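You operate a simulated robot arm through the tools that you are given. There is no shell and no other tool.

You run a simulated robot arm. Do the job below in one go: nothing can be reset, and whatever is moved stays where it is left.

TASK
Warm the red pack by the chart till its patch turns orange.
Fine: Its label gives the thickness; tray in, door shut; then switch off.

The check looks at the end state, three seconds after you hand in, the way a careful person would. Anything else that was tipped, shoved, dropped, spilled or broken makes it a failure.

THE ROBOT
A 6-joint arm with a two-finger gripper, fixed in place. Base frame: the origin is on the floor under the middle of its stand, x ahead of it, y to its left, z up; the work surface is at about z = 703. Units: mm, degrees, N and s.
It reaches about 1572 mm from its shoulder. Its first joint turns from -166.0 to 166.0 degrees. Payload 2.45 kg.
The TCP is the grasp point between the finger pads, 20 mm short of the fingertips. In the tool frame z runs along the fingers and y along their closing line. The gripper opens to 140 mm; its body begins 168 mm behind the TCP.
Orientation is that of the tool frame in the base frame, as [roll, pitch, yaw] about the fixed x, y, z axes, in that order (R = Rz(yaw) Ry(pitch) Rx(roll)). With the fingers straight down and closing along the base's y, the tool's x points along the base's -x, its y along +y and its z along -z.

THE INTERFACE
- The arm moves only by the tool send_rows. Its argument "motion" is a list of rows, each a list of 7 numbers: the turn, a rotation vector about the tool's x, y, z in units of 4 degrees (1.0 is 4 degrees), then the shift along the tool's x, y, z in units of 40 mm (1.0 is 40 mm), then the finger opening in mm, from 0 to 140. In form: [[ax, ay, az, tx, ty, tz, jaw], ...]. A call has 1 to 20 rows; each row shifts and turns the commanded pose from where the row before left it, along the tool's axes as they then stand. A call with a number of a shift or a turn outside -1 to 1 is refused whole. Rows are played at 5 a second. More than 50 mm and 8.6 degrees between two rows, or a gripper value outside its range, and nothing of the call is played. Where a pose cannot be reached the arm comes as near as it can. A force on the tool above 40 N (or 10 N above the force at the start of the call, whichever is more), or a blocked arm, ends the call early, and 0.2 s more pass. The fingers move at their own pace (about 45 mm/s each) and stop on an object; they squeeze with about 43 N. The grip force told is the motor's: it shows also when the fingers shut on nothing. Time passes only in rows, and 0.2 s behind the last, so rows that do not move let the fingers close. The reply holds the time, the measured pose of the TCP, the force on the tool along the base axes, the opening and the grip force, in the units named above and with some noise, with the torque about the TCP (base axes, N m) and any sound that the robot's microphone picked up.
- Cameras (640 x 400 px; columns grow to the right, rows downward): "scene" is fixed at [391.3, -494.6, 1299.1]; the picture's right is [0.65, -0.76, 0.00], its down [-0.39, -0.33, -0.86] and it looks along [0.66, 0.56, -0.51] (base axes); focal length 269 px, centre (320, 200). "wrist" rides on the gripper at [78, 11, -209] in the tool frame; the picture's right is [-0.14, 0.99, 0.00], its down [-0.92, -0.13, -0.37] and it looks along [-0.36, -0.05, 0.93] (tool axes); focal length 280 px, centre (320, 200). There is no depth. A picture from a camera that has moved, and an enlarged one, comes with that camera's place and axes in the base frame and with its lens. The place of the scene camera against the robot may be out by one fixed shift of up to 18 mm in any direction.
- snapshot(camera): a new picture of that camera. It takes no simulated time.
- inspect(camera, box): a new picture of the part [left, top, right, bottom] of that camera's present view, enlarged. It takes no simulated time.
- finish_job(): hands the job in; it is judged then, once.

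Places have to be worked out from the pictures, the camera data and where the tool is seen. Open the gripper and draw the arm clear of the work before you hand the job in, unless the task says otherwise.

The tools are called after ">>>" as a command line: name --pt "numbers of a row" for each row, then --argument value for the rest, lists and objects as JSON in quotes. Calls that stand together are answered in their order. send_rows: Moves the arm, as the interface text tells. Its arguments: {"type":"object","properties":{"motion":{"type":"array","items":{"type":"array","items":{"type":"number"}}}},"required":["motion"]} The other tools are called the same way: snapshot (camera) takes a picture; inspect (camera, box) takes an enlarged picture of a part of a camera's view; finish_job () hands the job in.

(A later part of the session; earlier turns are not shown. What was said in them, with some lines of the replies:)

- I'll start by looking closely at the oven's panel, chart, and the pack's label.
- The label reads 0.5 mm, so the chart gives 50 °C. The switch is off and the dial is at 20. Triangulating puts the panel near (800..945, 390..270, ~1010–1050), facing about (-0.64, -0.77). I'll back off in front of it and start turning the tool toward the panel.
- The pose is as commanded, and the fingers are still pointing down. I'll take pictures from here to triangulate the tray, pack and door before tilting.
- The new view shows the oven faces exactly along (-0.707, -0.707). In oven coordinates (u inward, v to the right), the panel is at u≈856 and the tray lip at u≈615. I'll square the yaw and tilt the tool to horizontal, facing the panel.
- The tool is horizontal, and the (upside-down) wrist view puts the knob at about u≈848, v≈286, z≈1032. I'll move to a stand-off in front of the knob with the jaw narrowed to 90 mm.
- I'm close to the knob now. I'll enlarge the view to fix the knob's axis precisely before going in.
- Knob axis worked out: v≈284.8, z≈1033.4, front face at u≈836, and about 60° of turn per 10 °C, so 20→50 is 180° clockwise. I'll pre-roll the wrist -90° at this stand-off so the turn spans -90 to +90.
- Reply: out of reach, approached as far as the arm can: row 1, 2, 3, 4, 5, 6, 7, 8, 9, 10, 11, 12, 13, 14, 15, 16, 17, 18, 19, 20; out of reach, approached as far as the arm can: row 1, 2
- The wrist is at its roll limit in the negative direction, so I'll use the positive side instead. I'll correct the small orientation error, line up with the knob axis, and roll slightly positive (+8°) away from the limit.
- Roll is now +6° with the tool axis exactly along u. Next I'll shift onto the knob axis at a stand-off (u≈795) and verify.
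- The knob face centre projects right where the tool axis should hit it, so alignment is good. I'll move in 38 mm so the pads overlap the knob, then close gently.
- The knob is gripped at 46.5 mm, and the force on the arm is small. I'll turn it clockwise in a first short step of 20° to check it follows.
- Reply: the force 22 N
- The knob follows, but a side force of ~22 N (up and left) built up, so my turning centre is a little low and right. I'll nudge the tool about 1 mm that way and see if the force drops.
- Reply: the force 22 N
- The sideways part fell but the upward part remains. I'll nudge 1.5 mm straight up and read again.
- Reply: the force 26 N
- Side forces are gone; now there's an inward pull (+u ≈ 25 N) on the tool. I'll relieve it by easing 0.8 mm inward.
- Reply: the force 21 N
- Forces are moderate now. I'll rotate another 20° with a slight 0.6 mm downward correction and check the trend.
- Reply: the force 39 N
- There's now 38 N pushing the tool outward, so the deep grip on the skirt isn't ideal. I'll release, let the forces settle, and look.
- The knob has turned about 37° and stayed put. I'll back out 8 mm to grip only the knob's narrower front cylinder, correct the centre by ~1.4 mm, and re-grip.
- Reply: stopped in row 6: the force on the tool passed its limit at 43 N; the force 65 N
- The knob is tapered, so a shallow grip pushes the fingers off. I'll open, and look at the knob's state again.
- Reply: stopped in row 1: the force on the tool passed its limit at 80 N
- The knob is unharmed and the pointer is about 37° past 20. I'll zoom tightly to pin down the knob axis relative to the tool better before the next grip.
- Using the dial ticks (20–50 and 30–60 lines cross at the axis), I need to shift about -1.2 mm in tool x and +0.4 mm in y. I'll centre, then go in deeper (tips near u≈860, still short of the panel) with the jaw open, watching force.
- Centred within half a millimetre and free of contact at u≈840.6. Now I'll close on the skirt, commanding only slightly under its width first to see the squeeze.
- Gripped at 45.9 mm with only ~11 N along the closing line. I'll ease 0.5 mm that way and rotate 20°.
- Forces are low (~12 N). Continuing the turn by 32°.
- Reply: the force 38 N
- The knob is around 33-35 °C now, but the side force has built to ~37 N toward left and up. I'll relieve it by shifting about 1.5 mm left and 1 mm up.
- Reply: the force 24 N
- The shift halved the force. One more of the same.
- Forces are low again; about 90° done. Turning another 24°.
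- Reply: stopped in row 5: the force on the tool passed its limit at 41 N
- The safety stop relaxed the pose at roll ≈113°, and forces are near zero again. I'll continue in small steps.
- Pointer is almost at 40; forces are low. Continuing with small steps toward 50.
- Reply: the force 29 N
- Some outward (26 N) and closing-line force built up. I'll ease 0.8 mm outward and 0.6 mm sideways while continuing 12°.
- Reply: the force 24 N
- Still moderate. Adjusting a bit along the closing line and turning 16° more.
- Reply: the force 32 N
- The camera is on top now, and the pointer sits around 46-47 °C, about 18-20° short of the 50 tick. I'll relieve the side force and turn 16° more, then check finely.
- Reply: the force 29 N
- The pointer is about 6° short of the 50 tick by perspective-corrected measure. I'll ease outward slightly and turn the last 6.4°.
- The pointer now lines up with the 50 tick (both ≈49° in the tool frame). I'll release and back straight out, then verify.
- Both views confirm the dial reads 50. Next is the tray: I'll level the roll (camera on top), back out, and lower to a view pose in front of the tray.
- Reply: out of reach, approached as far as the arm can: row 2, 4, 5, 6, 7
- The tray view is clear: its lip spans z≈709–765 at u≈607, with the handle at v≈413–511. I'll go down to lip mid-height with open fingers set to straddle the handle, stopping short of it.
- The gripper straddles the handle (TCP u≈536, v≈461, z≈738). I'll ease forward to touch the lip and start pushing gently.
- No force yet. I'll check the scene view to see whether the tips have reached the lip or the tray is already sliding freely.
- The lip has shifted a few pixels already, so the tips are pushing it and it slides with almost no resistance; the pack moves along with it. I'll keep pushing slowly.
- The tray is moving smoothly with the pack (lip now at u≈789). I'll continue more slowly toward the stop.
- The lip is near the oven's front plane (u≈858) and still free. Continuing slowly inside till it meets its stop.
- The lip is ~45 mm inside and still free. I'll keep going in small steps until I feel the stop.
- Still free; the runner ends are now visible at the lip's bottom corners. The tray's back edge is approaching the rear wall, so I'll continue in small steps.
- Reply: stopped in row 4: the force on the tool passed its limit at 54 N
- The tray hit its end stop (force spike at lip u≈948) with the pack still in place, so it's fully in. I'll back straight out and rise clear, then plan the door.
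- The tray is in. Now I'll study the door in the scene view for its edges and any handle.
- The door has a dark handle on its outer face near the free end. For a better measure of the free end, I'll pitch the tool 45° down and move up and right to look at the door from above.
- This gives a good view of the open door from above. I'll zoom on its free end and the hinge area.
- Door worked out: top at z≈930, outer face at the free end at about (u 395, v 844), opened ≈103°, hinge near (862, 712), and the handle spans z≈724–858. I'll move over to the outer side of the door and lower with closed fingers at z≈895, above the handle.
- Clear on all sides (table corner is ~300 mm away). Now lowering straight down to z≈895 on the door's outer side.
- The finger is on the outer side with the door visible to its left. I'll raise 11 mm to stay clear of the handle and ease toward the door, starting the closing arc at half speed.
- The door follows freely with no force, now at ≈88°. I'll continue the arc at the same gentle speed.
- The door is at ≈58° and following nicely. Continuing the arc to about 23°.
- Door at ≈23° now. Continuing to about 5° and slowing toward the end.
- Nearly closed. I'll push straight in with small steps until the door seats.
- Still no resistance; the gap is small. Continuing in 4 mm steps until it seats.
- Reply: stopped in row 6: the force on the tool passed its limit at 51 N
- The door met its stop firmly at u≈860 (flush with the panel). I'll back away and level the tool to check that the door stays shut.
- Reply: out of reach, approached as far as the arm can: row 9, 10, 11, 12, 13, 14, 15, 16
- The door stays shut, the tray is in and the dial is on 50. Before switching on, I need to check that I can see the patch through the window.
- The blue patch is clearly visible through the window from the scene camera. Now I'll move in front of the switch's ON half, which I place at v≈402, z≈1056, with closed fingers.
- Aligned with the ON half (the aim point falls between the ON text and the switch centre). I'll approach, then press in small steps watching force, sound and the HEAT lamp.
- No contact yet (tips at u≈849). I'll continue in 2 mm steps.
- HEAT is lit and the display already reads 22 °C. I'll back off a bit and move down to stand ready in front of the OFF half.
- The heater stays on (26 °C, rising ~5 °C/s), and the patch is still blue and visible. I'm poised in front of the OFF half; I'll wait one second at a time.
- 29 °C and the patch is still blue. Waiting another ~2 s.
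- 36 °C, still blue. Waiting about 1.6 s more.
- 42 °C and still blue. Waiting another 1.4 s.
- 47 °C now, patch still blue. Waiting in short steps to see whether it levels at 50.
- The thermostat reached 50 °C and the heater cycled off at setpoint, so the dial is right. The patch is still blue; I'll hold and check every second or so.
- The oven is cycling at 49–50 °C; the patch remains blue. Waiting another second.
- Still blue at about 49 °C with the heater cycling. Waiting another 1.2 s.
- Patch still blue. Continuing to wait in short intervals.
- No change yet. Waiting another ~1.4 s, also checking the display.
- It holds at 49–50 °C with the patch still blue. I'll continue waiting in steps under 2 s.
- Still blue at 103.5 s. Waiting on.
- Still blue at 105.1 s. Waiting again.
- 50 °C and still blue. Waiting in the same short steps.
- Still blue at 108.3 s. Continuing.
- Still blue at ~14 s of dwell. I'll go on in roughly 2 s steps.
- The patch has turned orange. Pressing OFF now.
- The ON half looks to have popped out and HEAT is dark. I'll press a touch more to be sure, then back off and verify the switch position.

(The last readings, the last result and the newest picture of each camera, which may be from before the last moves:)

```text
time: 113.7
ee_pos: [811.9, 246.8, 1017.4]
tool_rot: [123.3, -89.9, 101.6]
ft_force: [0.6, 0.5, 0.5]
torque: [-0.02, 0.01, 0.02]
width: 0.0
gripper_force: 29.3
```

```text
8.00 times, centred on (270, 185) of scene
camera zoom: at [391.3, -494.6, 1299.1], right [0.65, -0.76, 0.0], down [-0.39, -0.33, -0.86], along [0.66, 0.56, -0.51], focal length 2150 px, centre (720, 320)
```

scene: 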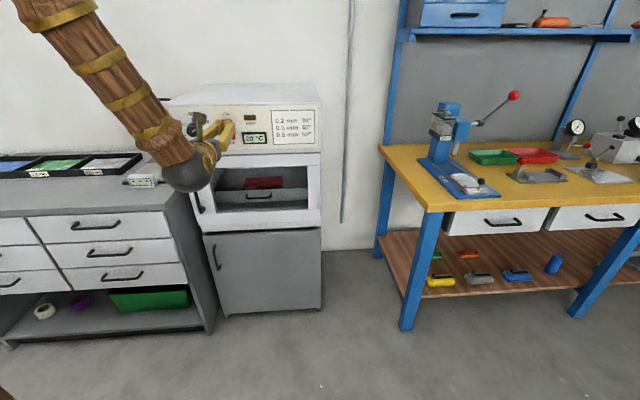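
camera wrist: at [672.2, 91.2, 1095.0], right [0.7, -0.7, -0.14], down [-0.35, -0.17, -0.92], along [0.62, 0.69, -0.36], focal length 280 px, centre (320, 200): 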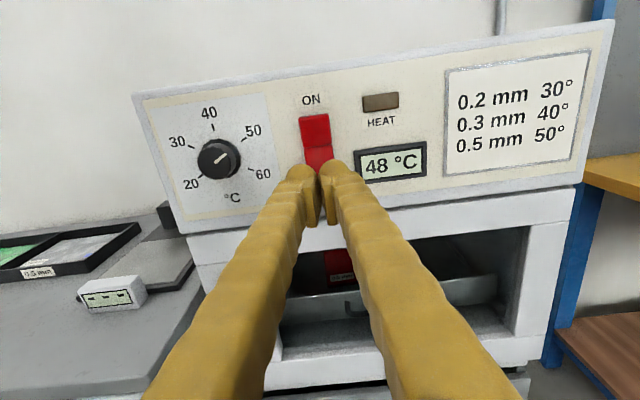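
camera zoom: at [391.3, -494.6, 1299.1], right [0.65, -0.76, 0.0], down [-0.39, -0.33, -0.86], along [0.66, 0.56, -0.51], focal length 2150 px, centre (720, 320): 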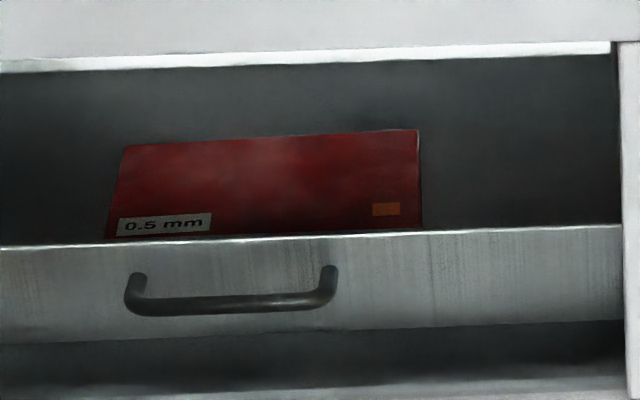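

The switch is back in its OFF position (same look as at the start), the display is falling (48 °C) and the patch is orange. I'll draw the arm back clear and open the gripper, then check again.

>>> send_rows --pt "0 0 0 0 0 -1 0" --pt "0 0 0 0 0 -1 0" --pt "0 0 0 0 0 -1 0" --pt "0 0 0 0.3 0 -0.9 40" --pt "0 0 0 0.5 0 -0.8 80" --pt "0 0 0 0.6 0 -0.6 140" --pt "0 0 0 0.6 0 0 140" --pt "0 0 0 0.5 0 0 140" --pt "0 0 0 0 0 0 140"

>>> snapshot --camera "scene"

>>> inspect --camera "scene" --box '[170, 90, 330, 210]'

>>> inspect --camera "scene" --box '[230, 160, 310, 210]'

>>> snapshot --camera "wrist"

```text
time: 115.7
ee_pos: [679.3, 91.7, 1119.3]
tool_rot: [-65.7, -89.8, -69.5]
ft_force: [-0.1, 0.9, 0.2]
torque: [0.02, 0.01, 0.0]
width: 120.9
gripper_force: 0.1
out of reach, approached as far as the arm can: row 5, 6
```

```text
taken
```

scene: 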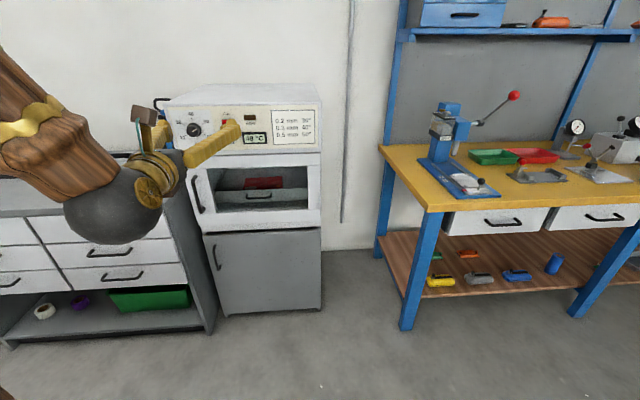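

```text
3.33 times, centred on (250, 150) of scene
camera zoom: at [391.3, -494.6, 1299.1], right [0.65, -0.76, 0.0], down [-0.39, -0.33, -0.86], along [0.66, 0.56, -0.51], focal length 896 px, centre (553, 367)
```

zoom: 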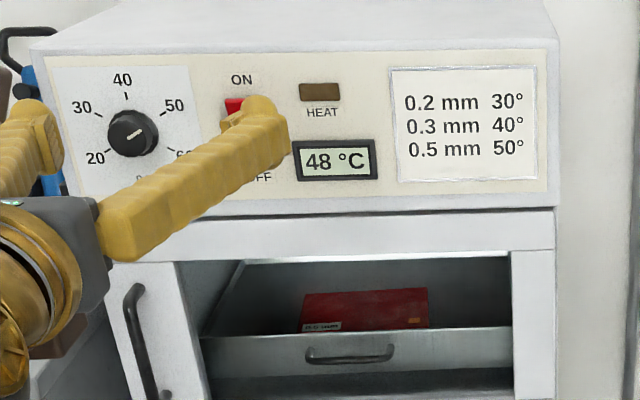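

```text
8.00 times, centred on (270, 185) of scene
camera zoom: at [391.3, -494.6, 1299.1], right [0.65, -0.76, 0.0], down [-0.39, -0.33, -0.86], along [0.66, 0.56, -0.51], focal length 2150 px, centre (720, 320)
```

zoom: 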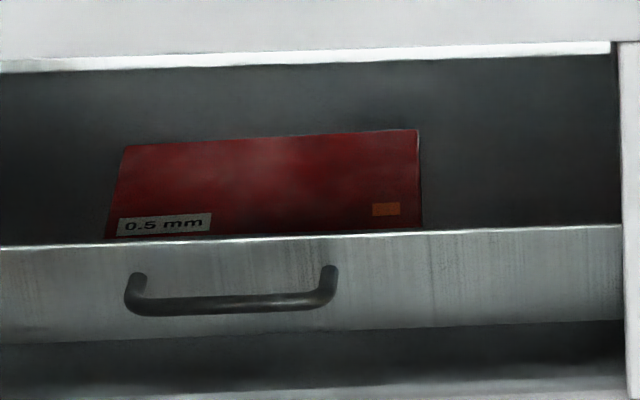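

```text
taken
camera wrist: at [539.1, -63.5, 1198.4], right [0.7, -0.7, -0.14], down [-0.35, -0.17, -0.92], along [0.62, 0.69, -0.36], focal length 280 px, centre (320, 200)
```

wrist: 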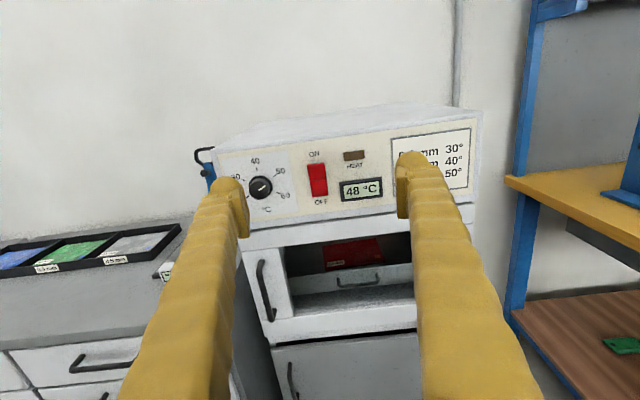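

Everything reads well; before handing in I'll take one no-time close look at the door seam and switch.

>>> inspect --camera "wrist" --box '[220, 130, 480, 340]'

>>> inspect --camera "scene" --box '[180, 140, 330, 240]'

```text
1.90 times, centred on (350, 235) of wrist
camera zoom: at [539.1, -63.5, 1198.4], right [0.7, -0.7, -0.14], down [-0.35, -0.17, -0.92], along [0.62, 0.69, -0.36], focal length 534 px, centre (263, 133)
```

zoom: 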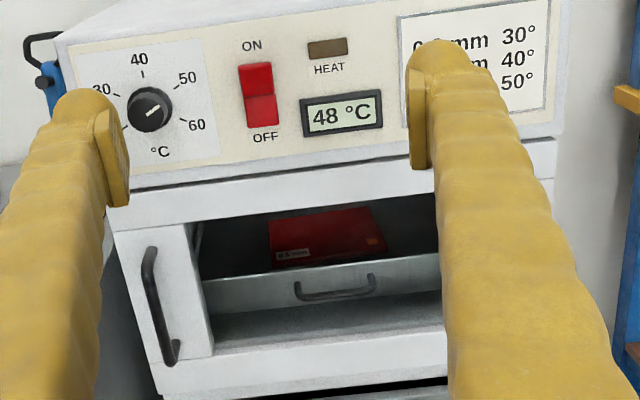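

```text
4.00 times, centred on (255, 190) of scene
camera zoom: at [391.3, -494.6, 1299.1], right [0.65, -0.76, 0.0], down [-0.39, -0.33, -0.86], along [0.66, 0.56, -0.51], focal length 1075 px, centre (580, 240)
```

zoom: 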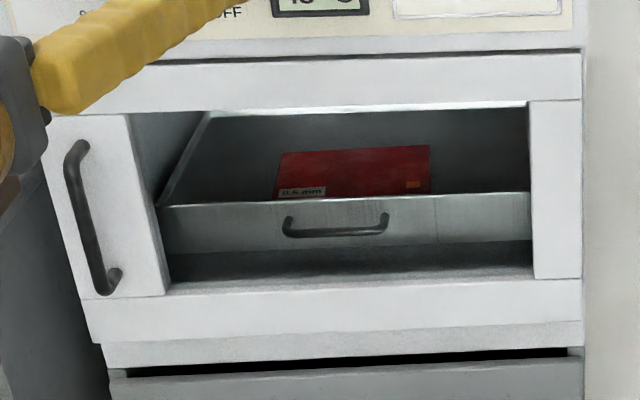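

The door is parallel and flush with the body, the tray is fully in, the dial is at 50, the switch is OFF and the patch is orange. The gripper is open and the arm is ~300 mm clear, so I'm handing in.

>>> finish_job

```text
The job is handed in.
```

The red pack has been warmed and its patch is orange. The label reads 0.5 mm, so by the chart I set the dial to 50 °C.

- **Warming:** I pushed the tray fully in, shut the door and switched the oven on. It reached 50 °C and held at 49–50 °C for about 15 seconds before the patch turned from blue to orange.
- **End state:** I switched the oven off as soon as the patch turned. At hand-in the patch was orange and the heat lamp was dark. The display read 48 °C, so the oven was still warm.
- **Arm:** The gripper is open and about 300 mm clear of the oven. I saw nothing else moved or knocked.

While I was gripping the dial, the arm's force limit tripped, with a brief 80 N peak. The dial showed no damage and the oven held its set temperature afterwards.
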